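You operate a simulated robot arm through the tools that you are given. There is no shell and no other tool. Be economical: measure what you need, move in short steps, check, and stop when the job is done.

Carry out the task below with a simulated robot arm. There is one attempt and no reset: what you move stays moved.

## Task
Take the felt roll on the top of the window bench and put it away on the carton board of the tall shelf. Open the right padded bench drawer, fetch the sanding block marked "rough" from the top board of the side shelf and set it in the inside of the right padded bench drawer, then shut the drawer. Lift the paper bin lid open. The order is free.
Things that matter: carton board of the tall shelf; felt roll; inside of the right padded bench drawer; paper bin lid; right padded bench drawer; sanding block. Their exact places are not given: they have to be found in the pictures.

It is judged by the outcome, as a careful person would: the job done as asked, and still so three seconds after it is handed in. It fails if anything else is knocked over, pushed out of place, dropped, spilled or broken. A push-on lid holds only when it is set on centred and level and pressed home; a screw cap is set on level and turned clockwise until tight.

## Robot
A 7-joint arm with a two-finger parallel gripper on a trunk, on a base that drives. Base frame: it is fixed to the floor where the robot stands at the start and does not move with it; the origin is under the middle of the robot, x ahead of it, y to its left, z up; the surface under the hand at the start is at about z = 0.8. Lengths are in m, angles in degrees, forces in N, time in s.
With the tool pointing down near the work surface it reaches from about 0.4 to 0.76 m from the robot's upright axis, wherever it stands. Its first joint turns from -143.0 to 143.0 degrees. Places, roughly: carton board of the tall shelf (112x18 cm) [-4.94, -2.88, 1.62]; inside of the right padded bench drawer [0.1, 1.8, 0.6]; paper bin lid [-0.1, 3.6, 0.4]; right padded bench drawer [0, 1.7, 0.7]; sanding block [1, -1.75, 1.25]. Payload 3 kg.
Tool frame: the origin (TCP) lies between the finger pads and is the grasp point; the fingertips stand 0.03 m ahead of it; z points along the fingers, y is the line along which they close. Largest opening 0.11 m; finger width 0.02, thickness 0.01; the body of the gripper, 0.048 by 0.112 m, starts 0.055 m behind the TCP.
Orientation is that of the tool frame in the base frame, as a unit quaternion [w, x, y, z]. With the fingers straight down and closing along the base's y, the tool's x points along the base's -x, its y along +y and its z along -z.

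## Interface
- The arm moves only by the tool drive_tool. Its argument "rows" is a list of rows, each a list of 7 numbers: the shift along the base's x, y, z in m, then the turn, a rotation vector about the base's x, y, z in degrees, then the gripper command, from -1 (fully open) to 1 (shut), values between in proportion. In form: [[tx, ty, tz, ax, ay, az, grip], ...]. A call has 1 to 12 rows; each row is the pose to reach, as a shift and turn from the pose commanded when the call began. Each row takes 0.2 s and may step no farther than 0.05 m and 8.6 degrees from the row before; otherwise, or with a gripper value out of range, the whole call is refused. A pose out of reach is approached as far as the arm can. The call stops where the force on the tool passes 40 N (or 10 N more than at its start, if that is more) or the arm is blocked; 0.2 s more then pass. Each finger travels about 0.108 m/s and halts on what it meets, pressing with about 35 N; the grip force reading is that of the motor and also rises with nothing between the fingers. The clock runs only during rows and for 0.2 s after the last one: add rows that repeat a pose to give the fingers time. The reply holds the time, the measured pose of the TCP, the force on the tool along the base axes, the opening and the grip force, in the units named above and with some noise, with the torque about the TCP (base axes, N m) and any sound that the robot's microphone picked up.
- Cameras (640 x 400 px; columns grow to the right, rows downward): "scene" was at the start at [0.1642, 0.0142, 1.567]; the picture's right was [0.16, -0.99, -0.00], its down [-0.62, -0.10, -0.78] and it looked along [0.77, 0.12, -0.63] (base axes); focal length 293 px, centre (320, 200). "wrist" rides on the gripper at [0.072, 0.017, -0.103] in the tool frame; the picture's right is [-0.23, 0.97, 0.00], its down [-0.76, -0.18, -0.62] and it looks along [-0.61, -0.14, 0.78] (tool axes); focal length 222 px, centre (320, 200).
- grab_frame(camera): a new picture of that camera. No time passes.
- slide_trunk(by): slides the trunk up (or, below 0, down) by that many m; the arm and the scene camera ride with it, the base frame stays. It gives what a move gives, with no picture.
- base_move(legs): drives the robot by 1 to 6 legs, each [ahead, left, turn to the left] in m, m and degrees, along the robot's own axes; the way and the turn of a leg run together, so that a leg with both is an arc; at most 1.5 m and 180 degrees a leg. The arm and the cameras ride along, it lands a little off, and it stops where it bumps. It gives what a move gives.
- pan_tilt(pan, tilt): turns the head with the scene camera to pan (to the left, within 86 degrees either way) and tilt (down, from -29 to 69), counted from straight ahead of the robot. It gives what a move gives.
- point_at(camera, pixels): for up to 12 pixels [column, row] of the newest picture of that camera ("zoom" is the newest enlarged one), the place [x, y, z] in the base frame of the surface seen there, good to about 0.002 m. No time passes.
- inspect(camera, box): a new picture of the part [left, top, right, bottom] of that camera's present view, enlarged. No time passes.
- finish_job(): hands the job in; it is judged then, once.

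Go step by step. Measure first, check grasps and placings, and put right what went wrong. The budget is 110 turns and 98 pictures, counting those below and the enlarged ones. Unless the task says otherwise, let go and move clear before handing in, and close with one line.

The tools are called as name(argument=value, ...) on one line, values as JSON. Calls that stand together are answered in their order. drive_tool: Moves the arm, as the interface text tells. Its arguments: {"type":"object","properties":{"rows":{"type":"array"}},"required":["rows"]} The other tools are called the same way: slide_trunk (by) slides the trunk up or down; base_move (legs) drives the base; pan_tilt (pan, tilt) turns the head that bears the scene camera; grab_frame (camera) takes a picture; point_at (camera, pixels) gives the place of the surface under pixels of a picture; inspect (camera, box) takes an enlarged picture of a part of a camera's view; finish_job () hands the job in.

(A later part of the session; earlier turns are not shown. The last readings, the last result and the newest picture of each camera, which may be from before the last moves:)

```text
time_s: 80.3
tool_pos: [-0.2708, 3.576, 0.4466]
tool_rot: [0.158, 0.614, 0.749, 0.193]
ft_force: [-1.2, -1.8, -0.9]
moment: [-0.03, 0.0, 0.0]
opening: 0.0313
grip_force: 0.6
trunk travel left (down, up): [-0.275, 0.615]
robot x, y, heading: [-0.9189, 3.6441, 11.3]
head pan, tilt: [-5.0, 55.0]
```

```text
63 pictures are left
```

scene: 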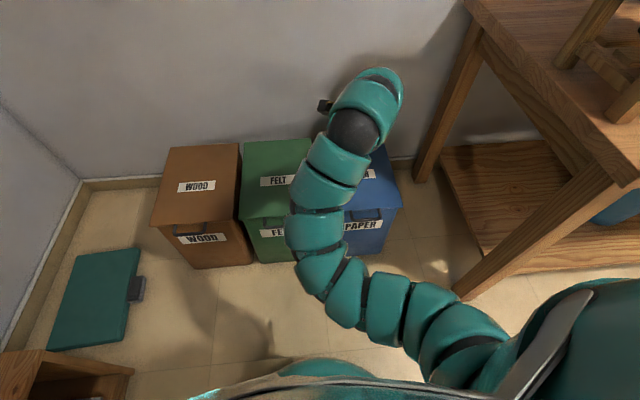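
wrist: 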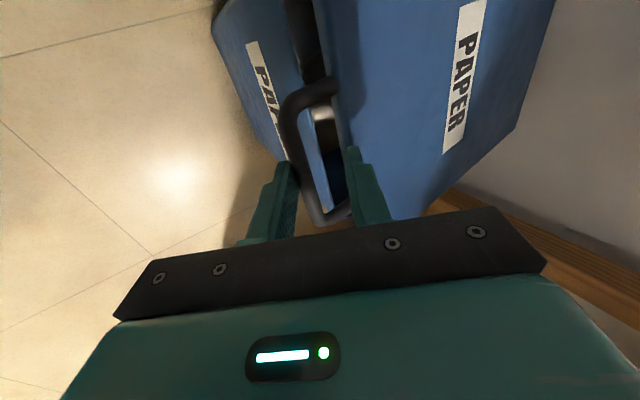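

drive_tool(rows=[[-0.016, -0.003, 0.03, 0, 0, 0, 0.45], [-0.032, -0.006, 0.06, 0, 0, 0, 0.45], [-0.045, -0.009, 0.09, 0, 0, 0, 0.45], [-0.045, -0.009, 0.09, 0, 0, 0, 0.45], [-0.045, -0.009, 0.09, 0, 0, 0, 0.45]])

grab_frame(camera="wrist")

```text
time_s: 81.5
tool_pos: [-0.3139, 3.5688, 0.5365]
tool_rot: [0.158, 0.614, 0.75, 0.19]
ft_force: [-0.2, 0.3, 0.5]
moment: [0.03, 0.0, 0.01]
opening: 0.0301
grip_force: 0.0
trunk travel left (down, up): [-0.275, 0.615]
robot x, y, heading: [-0.9206, 3.6403, 11.4]
head pan, tilt: [-5.0, 55.0]
```

```text
62 pictures are left
```

wrist: 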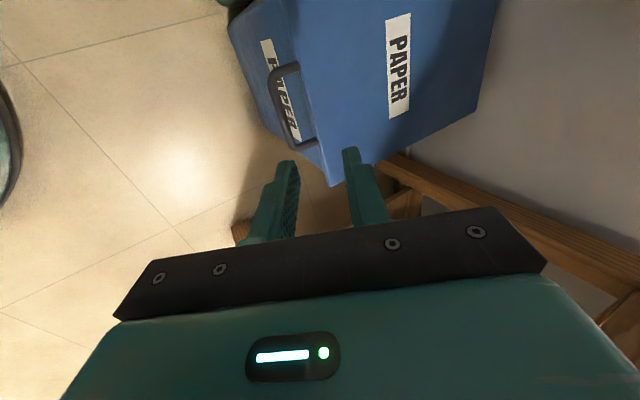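

base_move(legs=[[-0.08, 0, 0]])

drive_tool(rows=[[0, 0, 0, 1.55, -7.7, 0, 1], [0, 0, 0, 3.1, -15.4, 0, 1], [0, 0, 0, 4.65, -23.1, 0, 1], [0, 0, 0, 6.2, -30.9, 0, 1], [0, 0, 0, 6.2, -30.9, 0, 1], [0, 0, -0.04, 6.2, -30.9, 0, 1], [0, 0, -0.08, 6.2, -30.9, 0, 1], [0, 0, -0.08, 6.2, -30.9, 0, 1]])

grab_frame(camera="wrist")

```text
time_s: 82.6
tool_pos: [-0.3914, 3.5522, 0.5372]
tool_rot: [0.157, 0.614, 0.75, 0.192]
ft_force: [0.3, -0.1, -0.3]
moment: [0.01, 0.05, 0.01]
opening: 0.0303
grip_force: 0.0
trunk travel left (down, up): [-0.275, 0.615]
robot x, y, heading: [-0.9985, 3.6225, 11.3]
head pan, tilt: [-5.0, 55.0]
```

```text
time_s: 84.4
tool_pos: [-0.3937, 3.5503, 0.4554]
tool_rot: [0.319, 0.548, 0.669, 0.388]
ft_force: [-0.2, -0.5, -0.3]
moment: [0.0, 0.01, 0.0]
opening: 0.0
grip_force: 35.4
out of reach, approached as far as the arm can: row 1, 2, 3, 4, 5, 6
trunk travel left (down, up): [-0.275, 0.615]
robot x, y, heading: [-0.997, 3.6226, 11.2]
head pan, tilt: [-5.0, 55.0]
```

```text
61 pictures are left
```

wrist: 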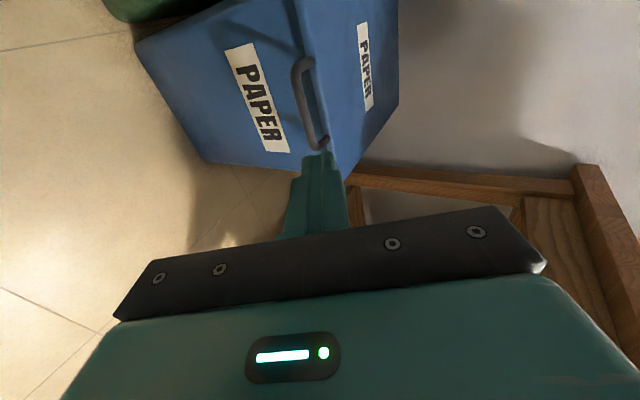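

drive_tool(rows=[[0.021, 0.004, -0.033, 0, 0, 0, 1], [0.042, 0.0085, -0.066, 0, 0, 0, 1], [0.065, 0.013, -0.08, 0, 0, 0, 1], [0.088, 0.018, -0.093, 0, 0, 0, 1], [0.11, 0.022, -0.106, 0, 0, 0, 1], [0.11, 0.022, -0.106, 0, 0, 0, 1]])

grab_frame(camera="wrist")

```text
time_s: 85.8
tool_pos: [-0.2824, 3.5734, 0.3511]
tool_rot: [0.319, 0.548, 0.669, 0.388]
ft_force: [-0.6, 0.6, -0.8]
moment: [-0.01, 0.02, 0.0]
opening: 0.0002
grip_force: 35.0
trunk travel left (down, up): [-0.275, 0.615]
robot x, y, heading: [-0.9958, 3.624, 11.5]
head pan, tilt: [-5.0, 55.0]
```

```text
60 pictures are left
```

wrist: 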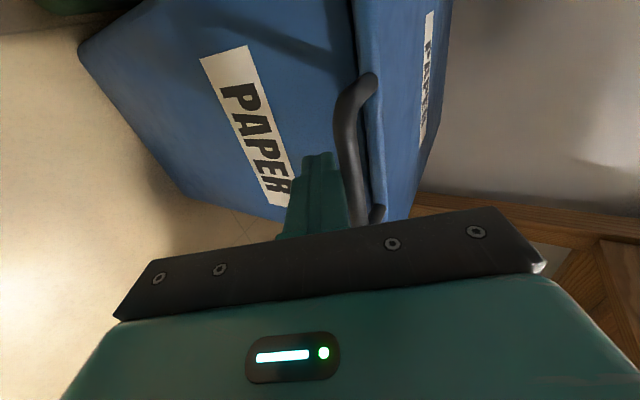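

Fingers are below the bar. I'll lift slowly, then slide the tips forward under the lid.

drive_tool(rows=[[0, 0, 0.012, 0, 0, 0, 1], [0, 0, 0.024, 0, 0, 0, 1], [0.001, 0, 0.036, 0, 0, 0, 1], [0.003, 0, 0.05, 0, 0, 0, 1], [0.005, 0.001, 0.064, 0, 0, 0, 1], [0.007, 0.0015, 0.078, 0, 0, 0, 1], [0.01, 0.002, 0.092, 0, 0, 0, 1], [0.01, 0.002, 0.1, 0, 0, 0, 1]])

grab_frame(camera="wrist")

```text
time_s: 87.6
tool_pos: [-0.2716, 3.5753, 0.4491]
tool_rot: [0.319, 0.548, 0.669, 0.388]
ft_force: [-1.8, 0.5, -1.4]
moment: [-0.05, -0.01, 0.02]
opening: 0.0002
grip_force: 35.0
trunk travel left (down, up): [-0.275, 0.615]
robot x, y, heading: [-0.9971, 3.6258, 11.2]
head pan, tilt: [-5.0, 55.0]
```

```text
59 pictures are left
```

wrist: 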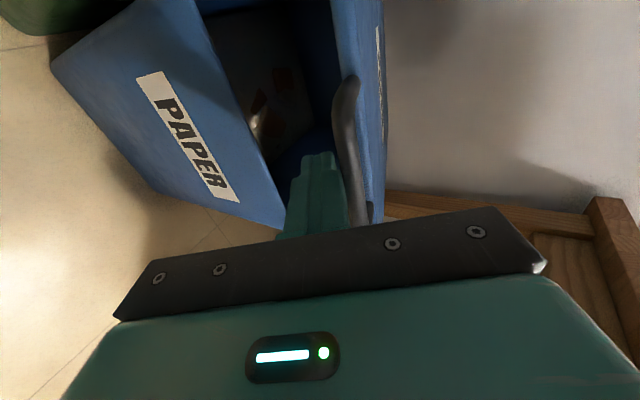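

drive_tool(rows=[[0.025, 0.005, 0, 0, 0, 0, 1], [0.049, 0.01, 0, 0, 0, 0, 1], [0.053, 0.011, 0.023, 0, 0, 0, 1], [0.06, 0.0125, 0.046, 0, 0, 0, 1], [0.07, 0.014, 0.069, 0, 0, 0, 1], [0.085, 0.017, 0.09, 0, 0, 0, 1], [0.1, 0.02, 0.11, 0, 0, 0, 1], [0.115, 0.023, 0.128, 0, 0, 0, 1], [0.135, 0.027, 0.145, 0, 0, 0, 1], [0.155, 0.031, 0.16, 0, 0, 0, 1], [0.173, 0.035, 0.173, 0, 0, 0, 1], [0.173, 0.035, 0.173, 0, 0, 0, 1]])

grab_frame(camera="scene")

grab_frame(camera="wrist")

```text
time_s: 90.2
tool_pos: [-0.099, 3.6124, 0.623]
tool_rot: [0.318, 0.55, 0.668, 0.388]
ft_force: [-0.8, -0.2, -0.7]
moment: [0.0, 0.0, 0.01]
opening: 0.0
grip_force: 35.6
trunk travel left (down, up): [-0.275, 0.615]
robot x, y, heading: [-0.9962, 3.6219, 11.5]
head pan, tilt: [-5.0, 55.0]
```

```text
58 pictures are left
```

scene: 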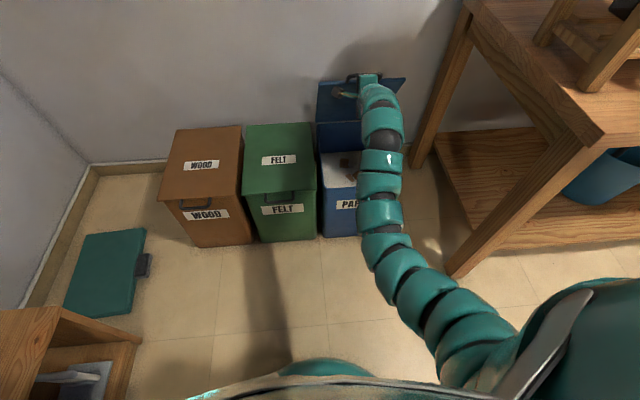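

```text
57 pictures are left
```

wrist: 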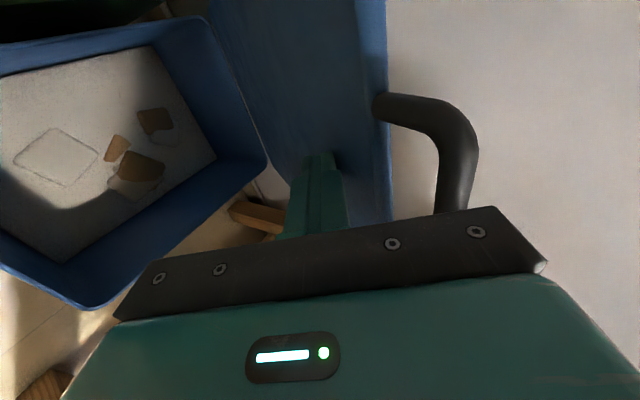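

base_move(legs=[[0.22, 0, 0]])

grab_frame(camera="wrist")

grab_frame(camera="scene")

```text
time_s: 91.8
tool_pos: [0.0923, 3.65, 0.6222]
tool_rot: [0.315, 0.552, 0.67, 0.384]
ft_force: [-21.2, -2.2, 7.7]
moment: [0.06, -0.07, 0.12]
opening: 0.0
grip_force: 34.6
trunk travel left (down, up): [-0.275, 0.615]
robot x, y, heading: [-0.8029, 3.6656, 11.3]
head pan, tilt: [-5.0, 55.0]
stopped in leg 1: the force on the tool passed its limit at 382 N (the readings are from after the stop); the commanded pose is now the measured one
```

```text
56 pictures are left
```

wrist: 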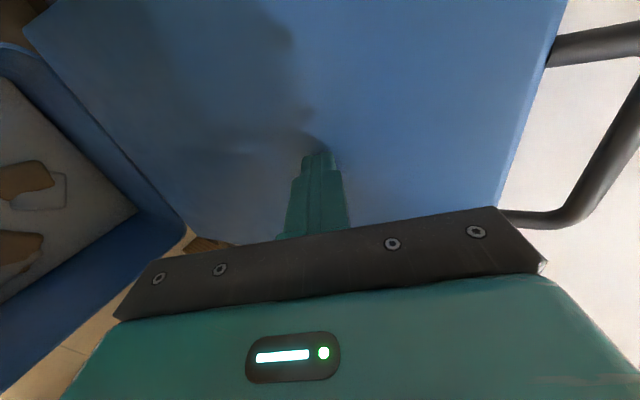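

```text
55 pictures are left
```

scene: 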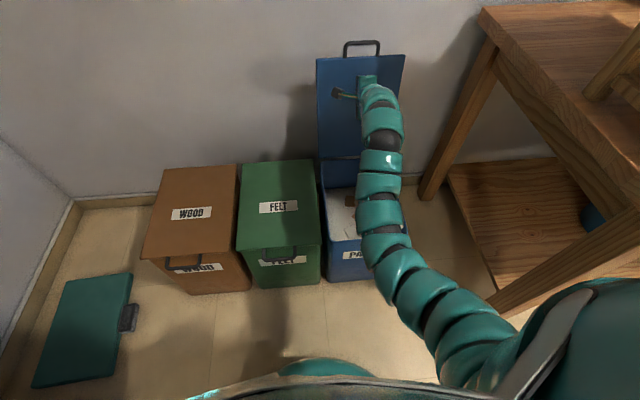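

base_move(legs=[[-0.3, 0, 0]])

grab_frame(camera="scene")

point_at(camera="scene", pixels=[[320, 230], [320, 100], [395, 70], [250, 180], [310, 180], [335, 245], [260, 250]])

```text
time_s: 93.8
tool_pos: [-0.2, 3.5887, 0.6213]
tool_rot: [0.316, 0.553, 0.669, 0.383]
ft_force: [-0.9, -0.4, 0.2]
moment: [-0.02, 0.01, 0.03]
opening: 0.0
grip_force: 35.1
trunk travel left (down, up): [-0.275, 0.615]
robot x, y, heading: [-1.0945, 3.609, 10.8]
head pan, tilt: [-5.0, 55.0]
```

```text
54 pictures are left
```

scene: 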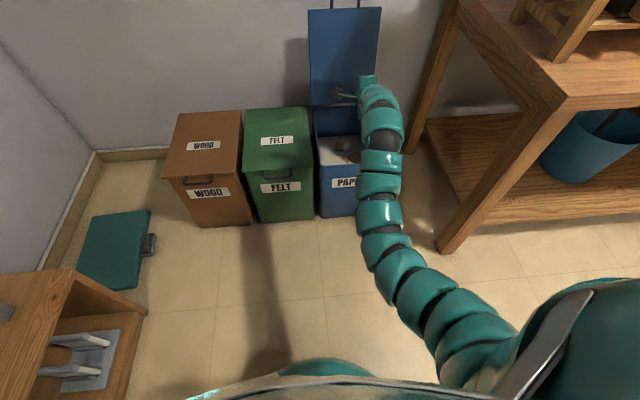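

```text
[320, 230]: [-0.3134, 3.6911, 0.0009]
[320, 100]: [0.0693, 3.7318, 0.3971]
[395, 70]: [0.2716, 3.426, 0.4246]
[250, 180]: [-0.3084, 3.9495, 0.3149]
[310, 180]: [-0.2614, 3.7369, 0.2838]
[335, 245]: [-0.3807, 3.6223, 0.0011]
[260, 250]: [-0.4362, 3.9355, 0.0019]
```

point_at(camera="scene", pixels=[[323, 180], [323, 205], [350, 205], [345, 60], [345, 95], [345, 20]])

base_move(legs=[[-0.15, 0, 0]])

grab_frame(camera="scene")

```text
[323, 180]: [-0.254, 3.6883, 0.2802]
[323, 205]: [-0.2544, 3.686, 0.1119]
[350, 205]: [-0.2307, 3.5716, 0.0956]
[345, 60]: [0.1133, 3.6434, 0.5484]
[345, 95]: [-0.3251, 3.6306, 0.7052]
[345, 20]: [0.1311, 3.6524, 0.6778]
```

```text
time_s: 95.2
tool_pos: [-0.3441, 3.5617, 0.6202]
tool_rot: [0.315, 0.551, 0.671, 0.384]
ft_force: [-0.3, 0.3, -1.0]
moment: [0.0, 0.0, 0.01]
opening: 0.0001
grip_force: 35.0
trunk travel left (down, up): [-0.275, 0.615]
robot x, y, heading: [-1.2411, 3.5782, 10.8]
head pan, tilt: [-5.0, 55.0]
```

```text
53 pictures are left
```

scene: 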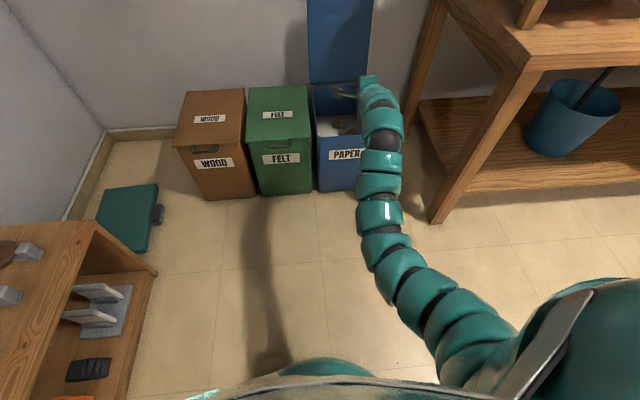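

drive_tool(rows=[[-0.02, -0.004, 0.015, -4.18, 2.82, 6.2, 1], [-0.04, -0.008, 0.03, -8.36, 5.64, 12.4, 1], [-0.06, -0.012, 0.045, -12.54, 8.46, 18.6, 1], [-0.08, -0.016, 0.06, -16.72, 11.28, 24.8, 1], [-0.1, -0.02, 0.075, -20.9, 14.1, 31, 1], [-0.12, -0.024, 0.09, -25.08, 16.92, 37.2, 1], [-0.14, -0.028, 0.105, -29.26, 19.74, 43.4, 1]])

drive_tool(rows=[[-0.02, -0.004, 0.015, -4.18, 2.82, 6.2, 1], [-0.04, -0.008, 0.03, -8.36, 5.64, 12.4, 1], [-0.06, -0.012, 0.045, -12.54, 8.46, 18.6, 1], [-0.08, -0.016, 0.06, -16.72, 11.28, 24.8, 1], [-0.1, -0.02, 0.075, -20.9, 14.1, 31, 1], [-0.1, -0.02, 0.075, -25.08, 16.92, 37.2, 1], [-0.1, -0.02, 0.075, -25.08, 16.92, 37.2, 1]])

slide_trunk(by=0.4)

pan_tilt(pan=-80, tilt=25)

grab_frame(camera="scene")

```text
time_s: 96.8
tool_pos: [-0.4527, 3.5393, 0.7289]
tool_rot: [0.162, 0.228, 0.94, 0.197]
ft_force: [-0.6, 0.6, -0.6]
moment: [-0.01, 0.02, -0.03]
opening: 0.0
grip_force: 35.0
out of reach, approached as far as the arm can: row 6, 7
trunk travel left (down, up): [-0.275, 0.615]
robot x, y, heading: [-1.242, 3.5764, 10.9]
head pan, tilt: [-5.0, 55.0]
```

```text
time_s: 98.4
tool_pos: [-0.5075, 3.4983, 0.7323]
tool_rot: [0.001, -0.092, 0.996, -0.001]
ft_force: [0.3, -1.4, -0.7]
moment: [-0.01, 0.04, -0.03]
opening: 0.0
grip_force: 35.3
out of reach, approached as far as the arm can: row 1, 2, 3, 4, 5, 6, 7
trunk travel left (down, up): [-0.275, 0.615]
robot x, y, heading: [-1.2395, 3.5772, 11.4]
head pan, tilt: [-5.0, 55.0]
```

```text
time_s: 102.2
tool_pos: [-0.5081, 3.4974, 1.1328]
tool_rot: [0.002, -0.093, 0.996, 0.001]
ft_force: [0.2, 0.9, -0.1]
moment: [-0.02, 0.02, 0.02]
opening: 0.0
grip_force: 35.4
trunk travel left (down, up): [-0.675, 0.215]
robot x, y, heading: [-1.2421, 3.5769, 11.2]
head pan, tilt: [-5.0, 55.0]
```

```text
time_s: 103.7
tool_pos: [-0.5081, 3.4983, 1.1325]
tool_rot: [0.001, -0.092, 0.996, 0.0]
ft_force: [0.7, -0.8, 0.4]
moment: [-0.03, 0.0, -0.01]
opening: 0.0002
grip_force: 35.0
trunk travel left (down, up): [-0.675, 0.215]
robot x, y, heading: [-1.2378, 3.5781, 10.8]
head pan, tilt: [-80.0, 25.0]
```

```text
52 pictures are left
```

scene: 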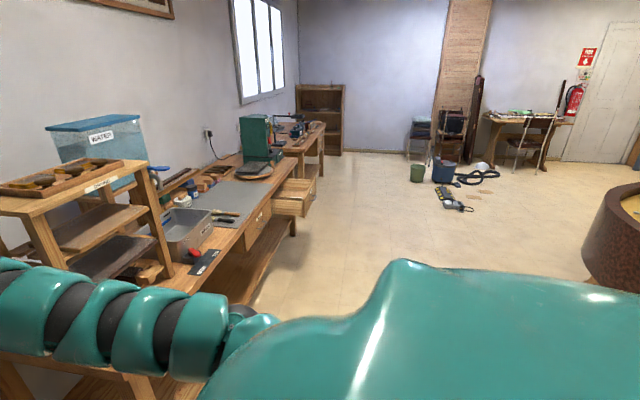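

point_at(camera="scene", pixels=[[417, 182], [440, 183], [470, 185], [445, 205], [470, 210], [322, 87], [300, 87], [343, 87], [330, 152], [325, 125], [300, 205], [600, 260]])

base_move(legs=[[-0.1, 0, 0], [0, 0, -90]])

```text
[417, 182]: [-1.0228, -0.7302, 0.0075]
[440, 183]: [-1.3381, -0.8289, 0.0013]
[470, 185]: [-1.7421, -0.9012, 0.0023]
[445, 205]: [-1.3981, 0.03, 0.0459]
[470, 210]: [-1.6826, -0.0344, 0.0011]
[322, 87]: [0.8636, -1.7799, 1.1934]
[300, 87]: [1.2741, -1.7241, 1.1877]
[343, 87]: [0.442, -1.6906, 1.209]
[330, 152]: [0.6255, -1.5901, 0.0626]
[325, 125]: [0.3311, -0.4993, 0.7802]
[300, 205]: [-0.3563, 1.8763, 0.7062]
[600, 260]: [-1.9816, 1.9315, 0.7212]
```

```text
time_s: 108.6
tool_pos: [-1.4109, 2.8264, 1.1335]
tool_rot: [0.0, 0.635, 0.772, -0.001]
ft_force: [-0.3, 0.1, -0.5]
moment: [-0.01, 0.01, 0.0]
opening: 0.0001
grip_force: 35.0
trunk travel left (down, up): [-0.675, 0.215]
robot x, y, heading: [-1.3366, 3.5566, -78.2]
head pan, tilt: [-80.0, 25.0]
```

drive_tool(rows=[[-0.01, 0.045, 0.01, 0, 0, 0, -0.2], [-0.02, 0.09, 0.02, 0, 0, 0, -0.2], [-0.03, 0.135, 0.03, 0, 0, 0, -0.2], [-0.037, 0.18, 0.04, 0, 0, 0, -0.2]])

slide_trunk(by=0.2)

base_move(legs=[[1.17, -0.046, 0], [1.17, -0.046, 0], [1.377, 0.479, -12]])

pan_tilt(pan=15, tilt=25)

grab_frame(camera="scene")

```text
time_s: 109.6
tool_pos: [-1.4184, 2.8416, 1.1262]
tool_rot: [0.001, 0.634, 0.773, -0.001]
ft_force: [-0.6, -0.6, 0.3]
moment: [-0.02, 0.01, 0.0]
opening: 0.0661
grip_force: 0.1
out of reach, approached as far as the arm can: row 1, 2, 3, 4
trunk travel left (down, up): [-0.675, 0.215]
robot x, y, heading: [-1.3386, 3.5603, -78.4]
head pan, tilt: [-80.0, 25.0]
```

```text
time_s: 111.8
tool_pos: [-1.418, 2.8425, 1.3254]
tool_rot: [0.001, 0.635, 0.773, -0.001]
ft_force: [-0.1, 0.3, 0.5]
moment: [0.01, 0.02, 0.0]
opening: 0.0661
grip_force: 0.2
trunk travel left (down, up): [-0.875, 0.015]
robot x, y, heading: [-1.3394, 3.5609, -78.3]
head pan, tilt: [-80.0, 25.0]
```

```text
time_s: 130.1
tool_pos: [-0.4469, -0.7273, 1.3254]
tool_rot: [0.001, 0.696, 0.718, 0.0]
ft_force: [-0.3, 0.5, -0.9]
moment: [0.02, 0.0, 0.01]
opening: 0.0657
grip_force: 0.0
trunk travel left (down, up): [-0.875, 0.015]
robot x, y, heading: [-0.252, -0.035, -87.6]
head pan, tilt: [-80.0, 25.0]
```

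```text
time_s: 131.8
tool_pos: [-0.4471, -0.7283, 1.3262]
tool_rot: [0.001, 0.697, 0.717, 0.0]
ft_force: [-0.5, 0.1, 0.5]
moment: [0.0, 0.03, 0.01]
opening: 0.0659
grip_force: 0.1
trunk travel left (down, up): [-0.875, 0.015]
robot x, y, heading: [-0.2484, -0.0326, -87.9]
head pan, tilt: [15.0, 25.0]
```

```text
51 pictures are left
```

scene: 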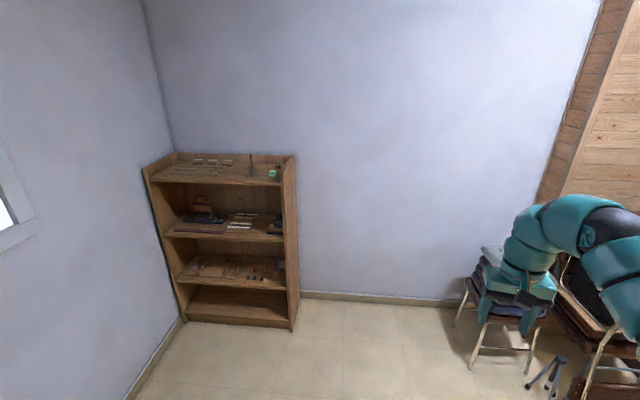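

base_move(legs=[[0.93, 0, 0], [0, 1.08, 0]])

pan_tilt(pan=0, tilt=35)

grab_frame(camera="scene")

```text
time_s: 141.9
tool_pos: [0.6759, -1.5942, 1.325]
tool_rot: [0.002, 0.688, 0.726, 0.0]
ft_force: [0.4, -0.8, 0.5]
moment: [0.01, -0.02, 0.02]
opening: 0.0657
grip_force: 0.1
trunk travel left (down, up): [-0.875, 0.015]
robot x, y, heading: [0.8551, -0.8958, -86.5]
head pan, tilt: [15.0, 25.0]
stopped in leg 2: the robot was blocked; the commanded pose is now the measured one
```

```text
time_s: 142.6
tool_pos: [0.6764, -1.5952, 1.3257]
tool_rot: [0.001, 0.688, 0.726, 0.0]
ft_force: [0.3, -0.5, -0.4]
moment: [0.02, -0.02, 0.0]
opening: 0.0659
grip_force: 0.1
trunk travel left (down, up): [-0.875, 0.015]
robot x, y, heading: [0.8543, -0.8958, -86.3]
head pan, tilt: [0.0, 35.0]
```

```text
50 pictures are left
```

scene: 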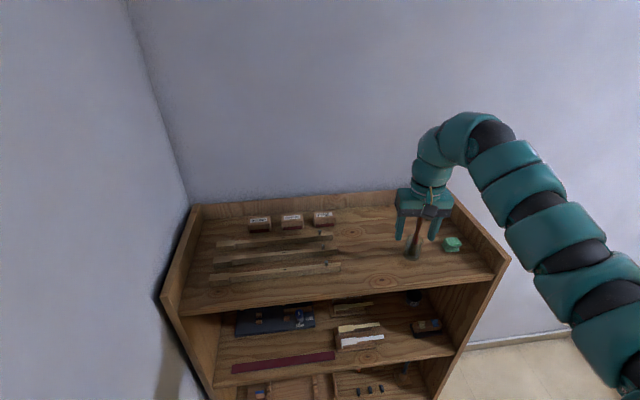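

inspect(camera="scene", box=[230, 190, 350, 265])

point_at(camera="scene", pixels=[[259, 222], [292, 220], [324, 216], [412, 250], [415, 225], [300, 240], [300, 260], [300, 290], [170, 290], [490, 265], [192, 205], [440, 195]])

```text
5.33 times, centred on (290, 228) of scene
```

zoom: 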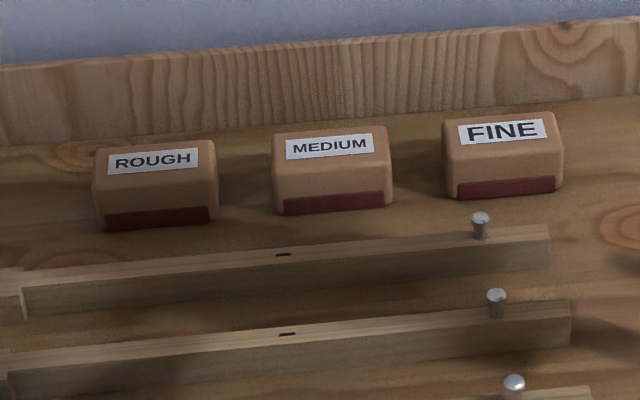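

```text
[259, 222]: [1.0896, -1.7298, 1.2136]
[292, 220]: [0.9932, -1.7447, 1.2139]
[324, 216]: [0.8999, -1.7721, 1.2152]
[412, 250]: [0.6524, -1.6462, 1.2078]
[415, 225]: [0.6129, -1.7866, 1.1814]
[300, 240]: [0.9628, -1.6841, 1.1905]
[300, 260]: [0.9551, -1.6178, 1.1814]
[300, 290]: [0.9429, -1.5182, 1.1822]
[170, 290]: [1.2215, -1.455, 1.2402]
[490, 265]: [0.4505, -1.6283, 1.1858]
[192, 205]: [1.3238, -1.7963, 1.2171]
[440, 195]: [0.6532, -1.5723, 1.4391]
```

point_at(camera="zoom", pixels=[[100, 152], [210, 143], [100, 185], [110, 225], [210, 216], [215, 180], [155, 160], [155, 180], [155, 145], [155, 220], [250, 220], [60, 200]])

grab_frame(camera="wrist")

```text
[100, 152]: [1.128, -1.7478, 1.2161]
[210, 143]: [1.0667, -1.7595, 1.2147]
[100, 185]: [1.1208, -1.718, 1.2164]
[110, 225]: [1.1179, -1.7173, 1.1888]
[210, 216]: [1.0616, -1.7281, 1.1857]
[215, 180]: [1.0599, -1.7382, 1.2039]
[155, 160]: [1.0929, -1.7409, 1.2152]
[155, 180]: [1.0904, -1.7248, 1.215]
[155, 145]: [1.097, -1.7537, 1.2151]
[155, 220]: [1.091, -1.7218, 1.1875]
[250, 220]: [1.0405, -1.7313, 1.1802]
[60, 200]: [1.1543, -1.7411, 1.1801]
```

```text
48 pictures are left
```

wrist: 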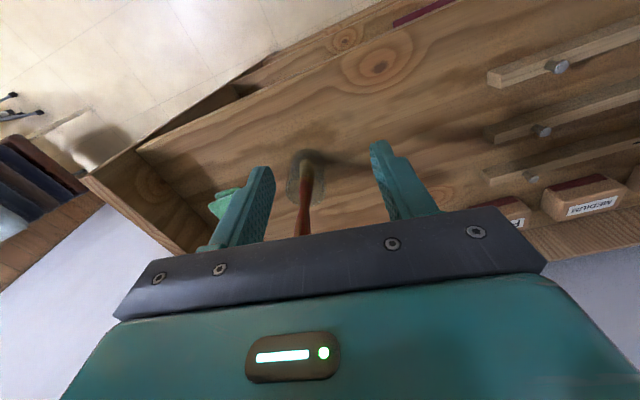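

drive_tool(rows=[[0, 0, 0.04, 0, 0, 0, -0.2], [0, 0, 0.08, 0, 0, 0, -0.2], [0, 0, 0.1, 0, 0, 0, -0.2]])

base_move(legs=[[0.09, 0, -3]])

base_move(legs=[[0, 0.08, 0]])

```text
time_s: 143.4
tool_pos: [0.6785, -1.6225, 1.3389]
tool_rot: [0.002, 0.688, 0.726, -0.002]
ft_force: [0.4, -0.7, 0.2]
moment: [-0.01, 0.0, -0.03]
opening: 0.066
grip_force: 0.0
out of reach, approached as far as the arm can: row 1, 2, 3
trunk travel left (down, up): [-0.875, 0.015]
robot x, y, heading: [0.855, -0.8978, -86.2]
head pan, tilt: [0.0, 35.0]
```

```text
time_s: 144.6
tool_pos: [0.6438, -1.7035, 1.3378]
tool_rot: [0.003, 0.706, 0.708, 0.0]
ft_force: [-0.1, 0.6, -0.7]
moment: [0.02, -0.01, 0.0]
opening: 0.0659
grip_force: 0.1
trunk travel left (down, up): [-0.875, 0.015]
robot x, y, heading: [0.8627, -0.9877, -89.6]
head pan, tilt: [0.0, 35.0]
```

```text
time_s: 145.5
tool_pos: [0.6737, -1.7123, 1.338]
tool_rot: [0.003, 0.699, 0.715, 0.0]
ft_force: [0.1, -0.9, -0.5]
moment: [0.01, 0.0, 0.01]
opening: 0.066
grip_force: 0.1
trunk travel left (down, up): [-0.875, 0.015]
robot x, y, heading: [0.8735, -0.9895, -88.2]
head pan, tilt: [0.0, 35.0]
stopped in leg 1: the robot was blocked; the commanded pose is now the measured one
```

grab_frame(camera="scene")

grab_frame(camera="wrist")

```text
47 pictures are left
```

scene: 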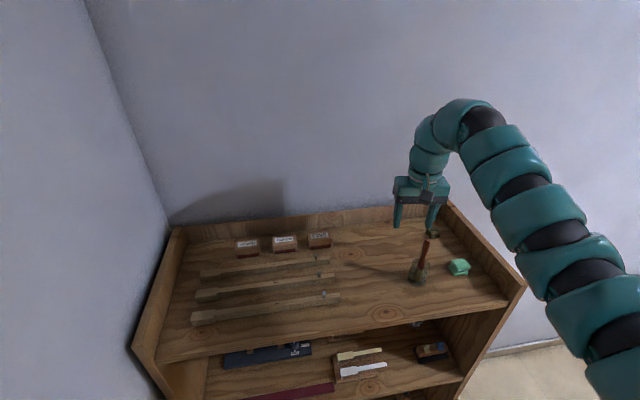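

```text
46 pictures are left
```

wrist: 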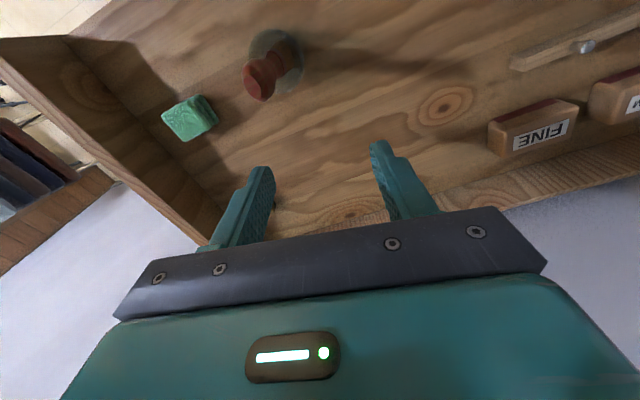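

drive_tool(rows=[[0.045, 0, 0, 0, 0, 1, -0.55], [0.09, 0, 0, 0, 0, 2, -0.55], [0.135, 0, 0, 0, 0, 3, -0.55], [0.18, 0, 0, 0, 0, 4, -0.55], [0.225, -0.005, 0, 0, 0, 5, -0.55], [0.27, -0.01, 0, 0, 0, 6, -0.55], [0.315, -0.015, 0, 0, 0, 7, -0.55], [0.36, -0.02, 0, 0, 0, 8, -0.55], [0.4, -0.025, 0, 0, 0, 8, -0.55], [0.419, -0.028, 0, 0, 0, 8, -0.55], [0.419, -0.028, 0, 0, 0, 8, -0.55]])

grab_frame(camera="wrist")

```text
time_s: 147.9
tool_pos: [1.0437, -1.6949, 1.3373]
tool_rot: [0.004, 0.648, 0.762, -0.001]
ft_force: [-0.4, 0.1, 0.1]
moment: [0.0, 0.0, 0.0]
opening: 0.0853
grip_force: 0.0
out of reach, approached as far as the arm can: row 8, 9, 10, 11
trunk travel left (down, up): [-0.875, 0.015]
robot x, y, heading: [0.8747, -0.9922, -88.4]
head pan, tilt: [0.0, 35.0]
```

```text
45 pictures are left
```

wrist: 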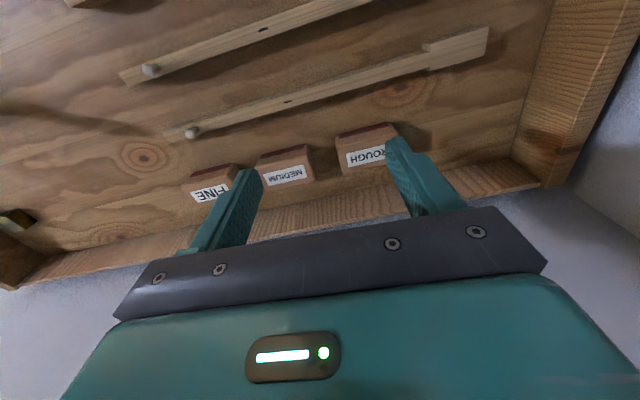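

drive_tool(rows=[[0.0, 0, 0, -7.4, -1.3, 0, -0.55], [0.0, 0, 0, -14.8, -2.6, 0, -0.55], [0.025, -0.02, -0.01, -14.8, -2.6, 0, -0.55], [0.05, -0.045, -0.03, -14.8, -2.6, 0, -0.55], [0.05, -0.045, -0.05, -14.8, -2.6, 0, -0.55]])

grab_frame(camera="wrist")

```text
time_s: 149.1
tool_pos: [1.0927, -1.7409, 1.2872]
tool_rot: [0.103, 0.641, 0.756, -0.085]
ft_force: [-0.1, 0.3, 0.6]
moment: [-0.01, 0.01, 0.02]
opening: 0.0851
grip_force: 0.1
trunk travel left (down, up): [-0.875, 0.015]
robot x, y, heading: [0.8719, -0.9909, -88.2]
head pan, tilt: [0.0, 35.0]
```

```text
44 pictures are left
```

wrist: 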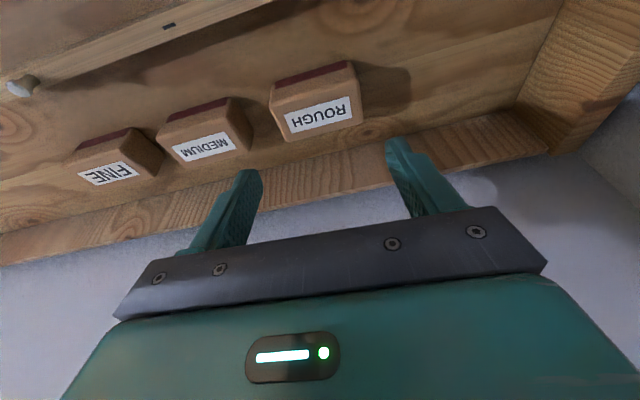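

drive_tool(rows=[[0, 0.002, -0.025, 0, 0, 0, -0.55], [0, 0.005, -0.05, 0, 0, 0, -0.55], [0, 0.006, -0.071, 0, 0, 0, -0.55], [0, 0.006, -0.071, 0, 0, 0, -0.55]])

grab_frame(camera="wrist")

```text
time_s: 150.1
tool_pos: [1.0919, -1.7355, 1.2169]
tool_rot: [0.103, 0.642, 0.755, -0.085]
ft_force: [0.3, 0.0, 0.1]
moment: [-0.04, 0.0, 0.03]
opening: 0.0853
grip_force: 0.0
trunk travel left (down, up): [-0.875, 0.015]
robot x, y, heading: [0.876, -0.9932, -88.4]
head pan, tilt: [0.0, 35.0]
```

```text
43 pictures are left
```

wrist: 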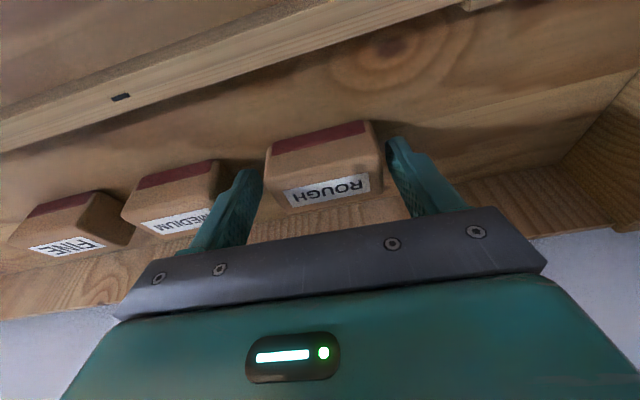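

drive_tool(rows=[[0, 0, 0, 0, 0, 0, 0.2], [0, 0, 0, 0, 0, 0, 1], [0, 0, 0, 0, 0, 0, 1], [0, 0, 0, 0, 0, 0, 1], [0, 0, 0.02, 0, 0, 0, 1], [0, 0, 0.05, 0, 0, 0, 1]])

grab_frame(camera="wrist")

```text
time_s: 151.5
tool_pos: [1.0915, -1.7363, 1.2674]
tool_rot: [0.103, 0.642, 0.755, -0.085]
ft_force: [-0.6, 0.4, -0.5]
moment: [-0.02, 0.02, 0.01]
opening: 0.067
grip_force: 34.9
trunk travel left (down, up): [-0.875, 0.015]
robot x, y, heading: [0.8773, -0.9933, -88.6]
head pan, tilt: [0.0, 35.0]
```

```text
42 pictures are left
```

wrist: 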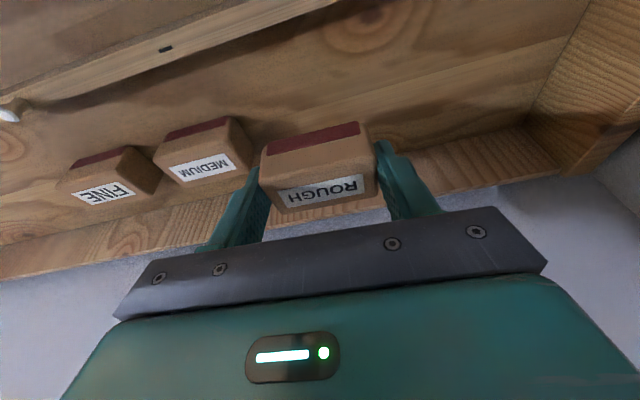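

drive_tool(rows=[[0, 0.0, 0.03, 0, 0, 0, 1], [-0.01, 0.045, 0.03, 0, 0, 0, 1], [-0.02, 0.09, 0.03, 0, 0, 0, 1], [-0.04, 0.13, 0.03, 0, 0, 0, 1], [-0.06, 0.17, 0.03, 0, 0, 0, 1], [-0.08, 0.21, 0.03, 0, 0, 0, 1], [-0.1, 0.25, 0.03, 0, 0, 0, 1], [-0.12, 0.29, 0.03, 0, 0, 0, 1]])

grab_frame(camera="scene")

```text
time_s: 153.3
tool_pos: [1.0713, -1.6403, 1.2994]
tool_rot: [0.103, 0.641, 0.756, -0.084]
ft_force: [-0.2, 0.0, 0.2]
moment: [0.01, 0.01, -0.04]
opening: 0.0674
grip_force: 34.6
out of reach, approached as far as the arm can: row 4, 5, 6, 7, 8
trunk travel left (down, up): [-0.875, 0.015]
robot x, y, heading: [0.8743, -0.9916, -88.4]
head pan, tilt: [0.0, 35.0]
```

```text
41 pictures are left
```

scene: 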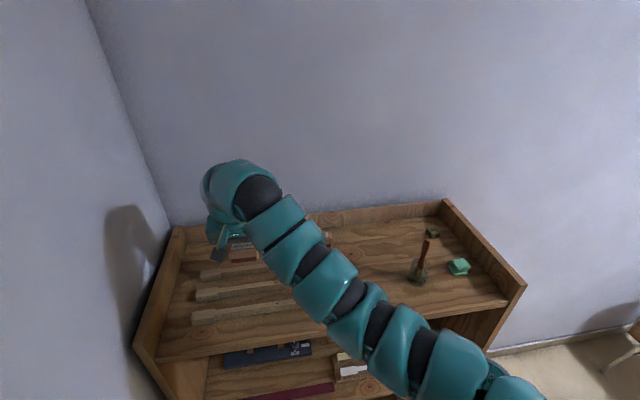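

point_at(camera="scene", pixels=[[427, 242], [425, 250], [420, 270], [415, 285], [236, 262], [222, 230]])

```text
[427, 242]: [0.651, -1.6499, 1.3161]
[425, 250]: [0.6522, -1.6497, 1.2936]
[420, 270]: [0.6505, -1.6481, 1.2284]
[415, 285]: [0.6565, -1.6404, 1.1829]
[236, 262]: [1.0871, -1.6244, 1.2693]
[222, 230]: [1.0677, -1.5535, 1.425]
```

base_move(legs=[[-0.1, 0, 0], [0, -1.05, 0]])

grab_frame(camera="scene")

```text
time_s: 154.5
tool_pos: [1.0389, -1.5661, 1.3027]
tool_rot: [0.104, 0.651, 0.747, -0.087]
ft_force: [-0.5, -0.2, -0.3]
moment: [-0.02, -0.02, -0.01]
opening: 0.0672
grip_force: 34.9
trunk travel left (down, up): [-0.875, 0.015]
robot x, y, heading: [0.8576, -0.9163, -89.7]
head pan, tilt: [0.0, 35.0]
stopped in leg 1: the robot was blocked; the commanded pose is now the measured one
```

```text
40 pictures are left
```

scene: 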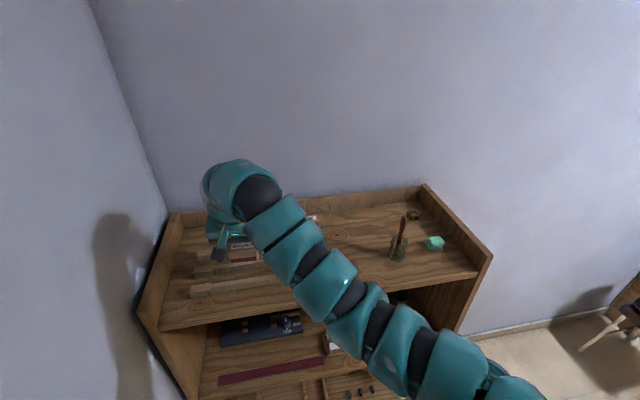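

slide_trunk(by=0.015)

base_move(legs=[[0, -0.25, 0]])

```text
time_s: 155.1
tool_pos: [1.039, -1.5703, 1.3138]
tool_rot: [0.103, 0.651, 0.747, -0.085]
ft_force: [-1.3, 0.0, -0.5]
moment: [0.02, 0.01, 0.0]
opening: 0.0672
grip_force: 35.0
trunk travel left (down, up): [-0.89, 0.0]
robot x, y, heading: [0.8599, -0.9156, -89.7]
head pan, tilt: [0.0, 35.0]
```

```text
time_s: 157.0
tool_pos: [0.7876, -1.5703, 1.3149]
tool_rot: [0.104, 0.651, 0.747, -0.085]
ft_force: [0.0, 0.9, -0.3]
moment: [-0.03, -0.02, 0.04]
opening: 0.0672
grip_force: 34.6
trunk travel left (down, up): [-0.89, 0.0]
robot x, y, heading: [0.6092, -0.9161, -90.2]
head pan, tilt: [0.0, 35.0]
```

base_move(legs=[[0, -0.3, 0], [0, -0.55, 0]])

pan_tilt(pan=35, tilt=30)

grab_frame(camera="scene")

```text
time_s: 161.8
tool_pos: [-0.0647, -1.5706, 1.3141]
tool_rot: [0.103, 0.651, 0.747, -0.086]
ft_force: [-0.3, -0.7, -1.8]
moment: [0.0, 0.01, 0.0]
opening: 0.0672
grip_force: 35.2
trunk travel left (down, up): [-0.89, 0.0]
robot x, y, heading: [-0.2432, -0.9173, -89.8]
head pan, tilt: [0.0, 35.0]
```

```text
time_s: 162.8
tool_pos: [-0.0648, -1.5699, 1.3154]
tool_rot: [0.102, 0.651, 0.747, -0.086]
ft_force: [0.9, -0.1, 0.0]
moment: [0.02, 0.01, -0.01]
opening: 0.0671
grip_force: 34.9
trunk travel left (down, up): [-0.89, 0.0]
robot x, y, heading: [-0.2388, -0.9181, -89.7]
head pan, tilt: [35.0, 30.0]
```

```text
39 pictures are left
```

scene: 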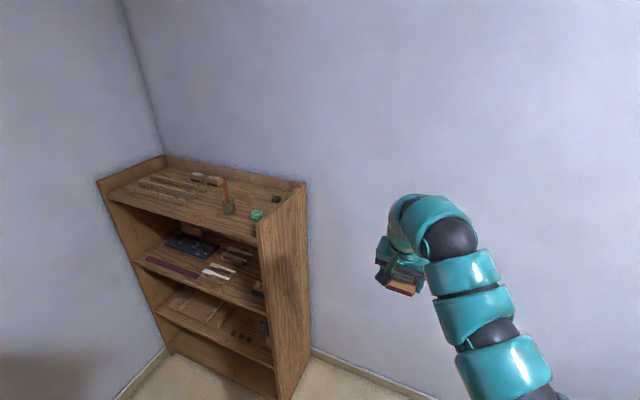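

base_move(legs=[[-0.9, 0, 0], [0, 0, -90], [0, 0, -90]])

base_move(legs=[[0.7, 0.38, 0], [0.7, 0.28, 0], [0, 0, -79]])

pan_tilt(pan=0, tilt=50)

grab_frame(camera="scene")

```text
time_s: 174.9
tool_pos: [-0.5045, 0.6026, 1.3152]
tool_rot: [-0.081, 0.783, -0.607, -0.107]
ft_force: [-0.2, 0.6, -0.8]
moment: [-0.01, -0.01, 0.0]
opening: 0.0672
grip_force: 34.7
trunk travel left (down, up): [-0.89, 0.0]
robot x, y, heading: [-0.2514, -0.0235, 96.5]
head pan, tilt: [35.0, 30.0]
```

```text
time_s: 186.3
tool_pos: [-0.5115, 1.6556, 1.3148]
tool_rot: [0.13, -0.215, 0.967, 0.032]
ft_force: [0.0, 0.6, -1.5]
moment: [0.01, -0.02, 0.04]
opening: 0.0671
grip_force: 34.8
trunk travel left (down, up): [-0.89, 0.0]
robot x, y, heading: [-1.0849, 1.2905, 17.2]
head pan, tilt: [35.0, 30.0]
```

```text
time_s: 187.4
tool_pos: [-0.5107, 1.6572, 1.3156]
tool_rot: [0.13, -0.215, 0.967, 0.031]
ft_force: [-0.6, -0.3, -0.4]
moment: [0.04, -0.02, 0.03]
opening: 0.0671
grip_force: 35.0
trunk travel left (down, up): [-0.89, 0.0]
robot x, y, heading: [-1.0786, 1.2929, 17.3]
head pan, tilt: [0.0, 50.0]
```

```text
38 pictures are left
```

scene: 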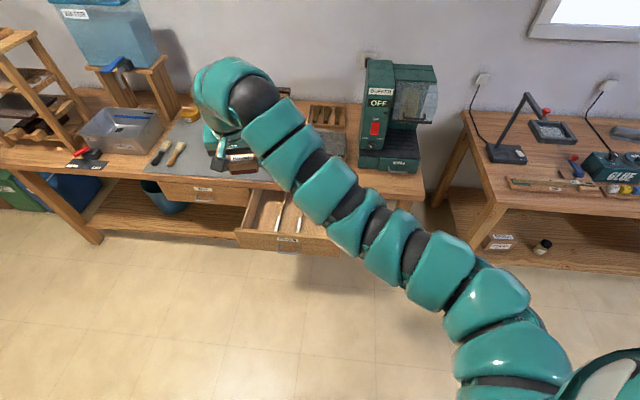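

base_move(legs=[[0.24, 0, 0]])

drive_tool(rows=[[0.0, 0, 0, -3.1, 6.8, 0, 1], [0.0, 0, 0, -6.3, 13.6, 0, 1], [0.0, 0, 0, -6.3, 13.6, 0, 1]])

drive_tool(rows=[[0.015, -0.035, 0, 0, 0, -4, 1], [0.03, -0.07, 0, 0, 0, -8, 1], [0.05, -0.105, 0, 0, 0, -13.5, 1], [0.073, -0.15, 0, 0, 0, -13.5, 1], [0.073, -0.15, 0, 0, 0, -13.5, 1]])

slide_trunk(by=-0.4)

```text
time_s: 189.1
tool_pos: [-0.2777, 1.7261, 1.315]
tool_rot: [0.13, -0.214, 0.968, 0.032]
ft_force: [0.4, 0.0, -0.9]
moment: [0.0, -0.03, 0.04]
opening: 0.0673
grip_force: 34.7
trunk travel left (down, up): [-0.89, 0.0]
robot x, y, heading: [-0.8504, 1.3643, 16.9]
head pan, tilt: [0.0, 50.0]
```

```text
time_s: 189.9
tool_pos: [-0.2792, 1.7257, 1.3165]
tool_rot: [0.002, -0.215, 0.977, 0.004]
ft_force: [0.3, -0.9, -0.6]
moment: [0.01, 0.03, 0.02]
opening: 0.0669
grip_force: 35.5
trunk travel left (down, up): [-0.89, 0.0]
robot x, y, heading: [-0.8515, 1.3635, 17.0]
head pan, tilt: [0.0, 50.0]
```

```text
refused: row 4 steps farther than a row can; nothing moved
```

```text
time_s: 193.8
tool_pos: [-0.2793, 1.726, 0.9149]
tool_rot: [0.002, -0.215, 0.977, 0.004]
ft_force: [0.2, 0.1, -0.5]
moment: [-0.01, 0.0, 0.0]
opening: 0.0672
grip_force: 34.9
trunk travel left (down, up): [-0.49, 0.4]
robot x, y, heading: [-0.8545, 1.362, 17.2]
head pan, tilt: [0.0, 50.0]
```

drive_tool(rows=[[0.015, -0.035, 0, 0, 0, -4, 1], [0.03, -0.07, 0, 0, 0, -8, 1], [0.045, -0.105, 0, 0, 0, -13.5, 1], [0.06, -0.13, 0, 0, 0, -13.5, 1], [0.071, -0.15, 0, 0, 0, -13.5, 1], [0.071, -0.15, -0.04, 0, 0, -13.5, 1], [0.071, -0.15, -0.08, 0, 0, -13.5, 1]])

grab_frame(camera="wrist")

grab_frame(camera="scene")

```text
time_s: 195.4
tool_pos: [-0.2003, 1.5666, 0.8428]
tool_rot: [0.003, -0.097, 0.995, 0.003]
ft_force: [-0.3, -0.3, -1.1]
moment: [-0.03, 0.02, 0.01]
opening: 0.0673
grip_force: 34.4
out of reach, approached as far as the arm can: row 7
trunk travel left (down, up): [-0.49, 0.4]
robot x, y, heading: [-0.8522, 1.363, 17.2]
head pan, tilt: [0.0, 50.0]
```

```text
37 pictures are left
```

wrist: 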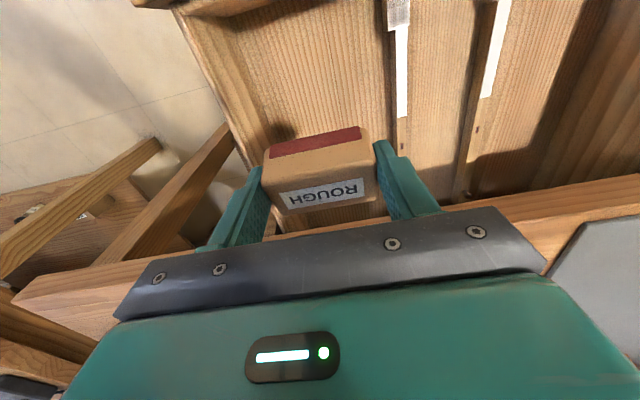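

```text
36 pictures are left
```

scene: 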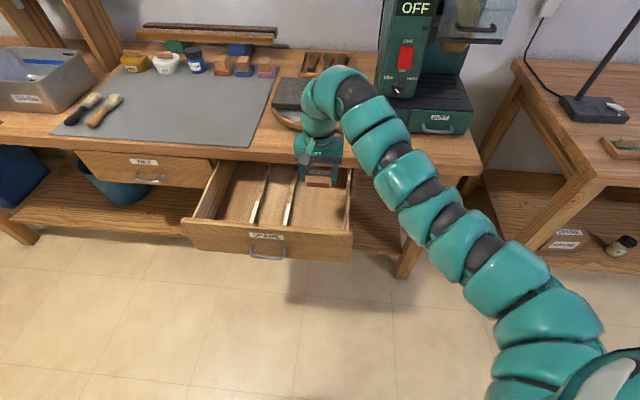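

point_at(camera="wrist", pixels=[[300, 60], [250, 130], [215, 60], [402, 60], [402, 130], [395, 80], [380, 60], [260, 100], [200, 20], [440, 60]])

point_at(camera="scene", pixels=[[290, 215], [320, 215], [345, 215], [350, 200], [310, 200], [320, 145], [250, 225], [330, 235]])

```text
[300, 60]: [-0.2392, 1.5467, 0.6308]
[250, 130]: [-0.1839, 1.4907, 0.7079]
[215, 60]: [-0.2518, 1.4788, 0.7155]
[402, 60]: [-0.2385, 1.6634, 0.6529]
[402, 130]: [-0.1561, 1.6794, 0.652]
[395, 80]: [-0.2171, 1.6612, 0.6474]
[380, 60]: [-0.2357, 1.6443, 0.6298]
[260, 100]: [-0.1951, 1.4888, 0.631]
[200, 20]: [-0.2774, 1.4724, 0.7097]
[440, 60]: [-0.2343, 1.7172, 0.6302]
```

```text
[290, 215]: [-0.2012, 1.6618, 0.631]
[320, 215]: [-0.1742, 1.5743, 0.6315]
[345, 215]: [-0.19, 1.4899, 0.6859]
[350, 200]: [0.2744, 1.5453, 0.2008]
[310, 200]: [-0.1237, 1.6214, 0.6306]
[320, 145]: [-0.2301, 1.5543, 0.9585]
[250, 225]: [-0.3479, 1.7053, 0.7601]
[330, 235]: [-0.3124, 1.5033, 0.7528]
```

drive_tool(rows=[[-0.006, 0.004, 0, 1.45, -7.35, 0, 1], [-0.012, 0.008, 0, 2.9, -14.7, 0, 1], [-0.012, 0.008, 0, 2.9, -14.7, 0, 1]])

slide_trunk(by=-0.14)

grab_frame(camera="wrist")

```text
time_s: 196.2
tool_pos: [-0.1823, 1.6052, 0.8423]
tool_rot: [0.105, -0.123, 0.986, 0.029]
ft_force: [0.6, 0.0, -0.4]
moment: [0.0, 0.0, 0.05]
opening: 0.0675
grip_force: 34.5
out of reach, approached as far as the arm can: row 1, 2, 3
trunk travel left (down, up): [-0.49, 0.4]
robot x, y, heading: [-0.8502, 1.3668, 17.1]
head pan, tilt: [0.0, 50.0]
```

```text
time_s: 197.8
tool_pos: [-0.1844, 1.6063, 0.7028]
tool_rot: [0.106, -0.123, 0.986, 0.028]
ft_force: [0.7, -0.1, -1.0]
moment: [-0.03, -0.01, 0.0]
opening: 0.0672
grip_force: 35.1
trunk travel left (down, up): [-0.35, 0.54]
robot x, y, heading: [-0.8538, 1.3639, 17.2]
head pan, tilt: [0.0, 50.0]
```

```text
35 pictures are left
```

wrist: 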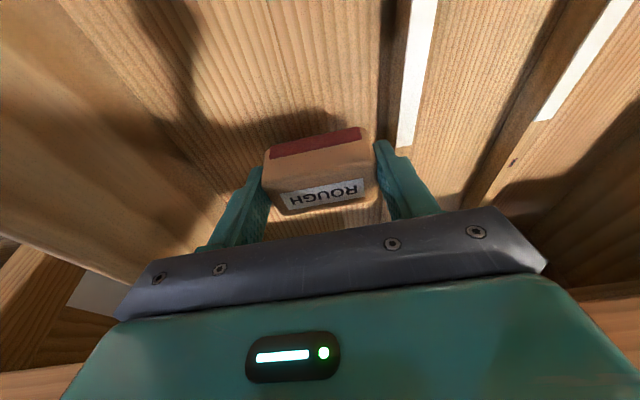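

base_move(legs=[[-0.02, -0.025, 0]])

slide_trunk(by=-0.028)

grab_frame(camera="wrist")

```text
time_s: 198.7
tool_pos: [-0.1948, 1.5754, 0.7035]
tool_rot: [0.105, -0.123, 0.986, 0.029]
ft_force: [-0.7, 0.0, -0.3]
moment: [0.0, 0.01, 0.01]
opening: 0.0674
grip_force: 35.4
trunk travel left (down, up): [-0.35, 0.54]
robot x, y, heading: [-0.8635, 1.3354, 17.3]
head pan, tilt: [0.0, 50.0]
```

```text
time_s: 199.4
tool_pos: [-0.1949, 1.576, 0.6746]
tool_rot: [0.105, -0.123, 0.986, 0.029]
ft_force: [-0.3, -0.1, -0.3]
moment: [-0.02, 0.02, -0.02]
opening: 0.0673
grip_force: 34.8
trunk travel left (down, up): [-0.322, 0.568]
robot x, y, heading: [-0.8675, 1.3323, 17.2]
head pan, tilt: [0.0, 50.0]
```

```text
34 pictures are left
```

wrist: 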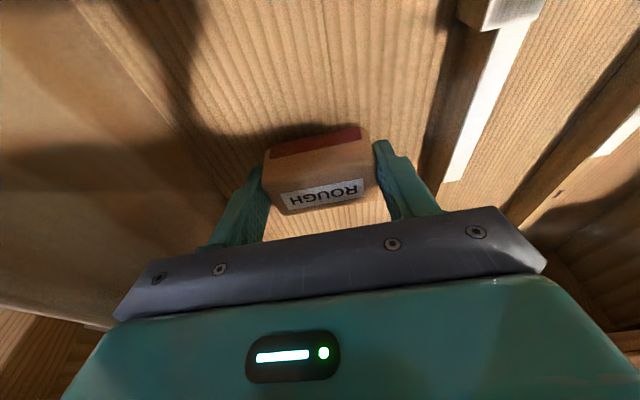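

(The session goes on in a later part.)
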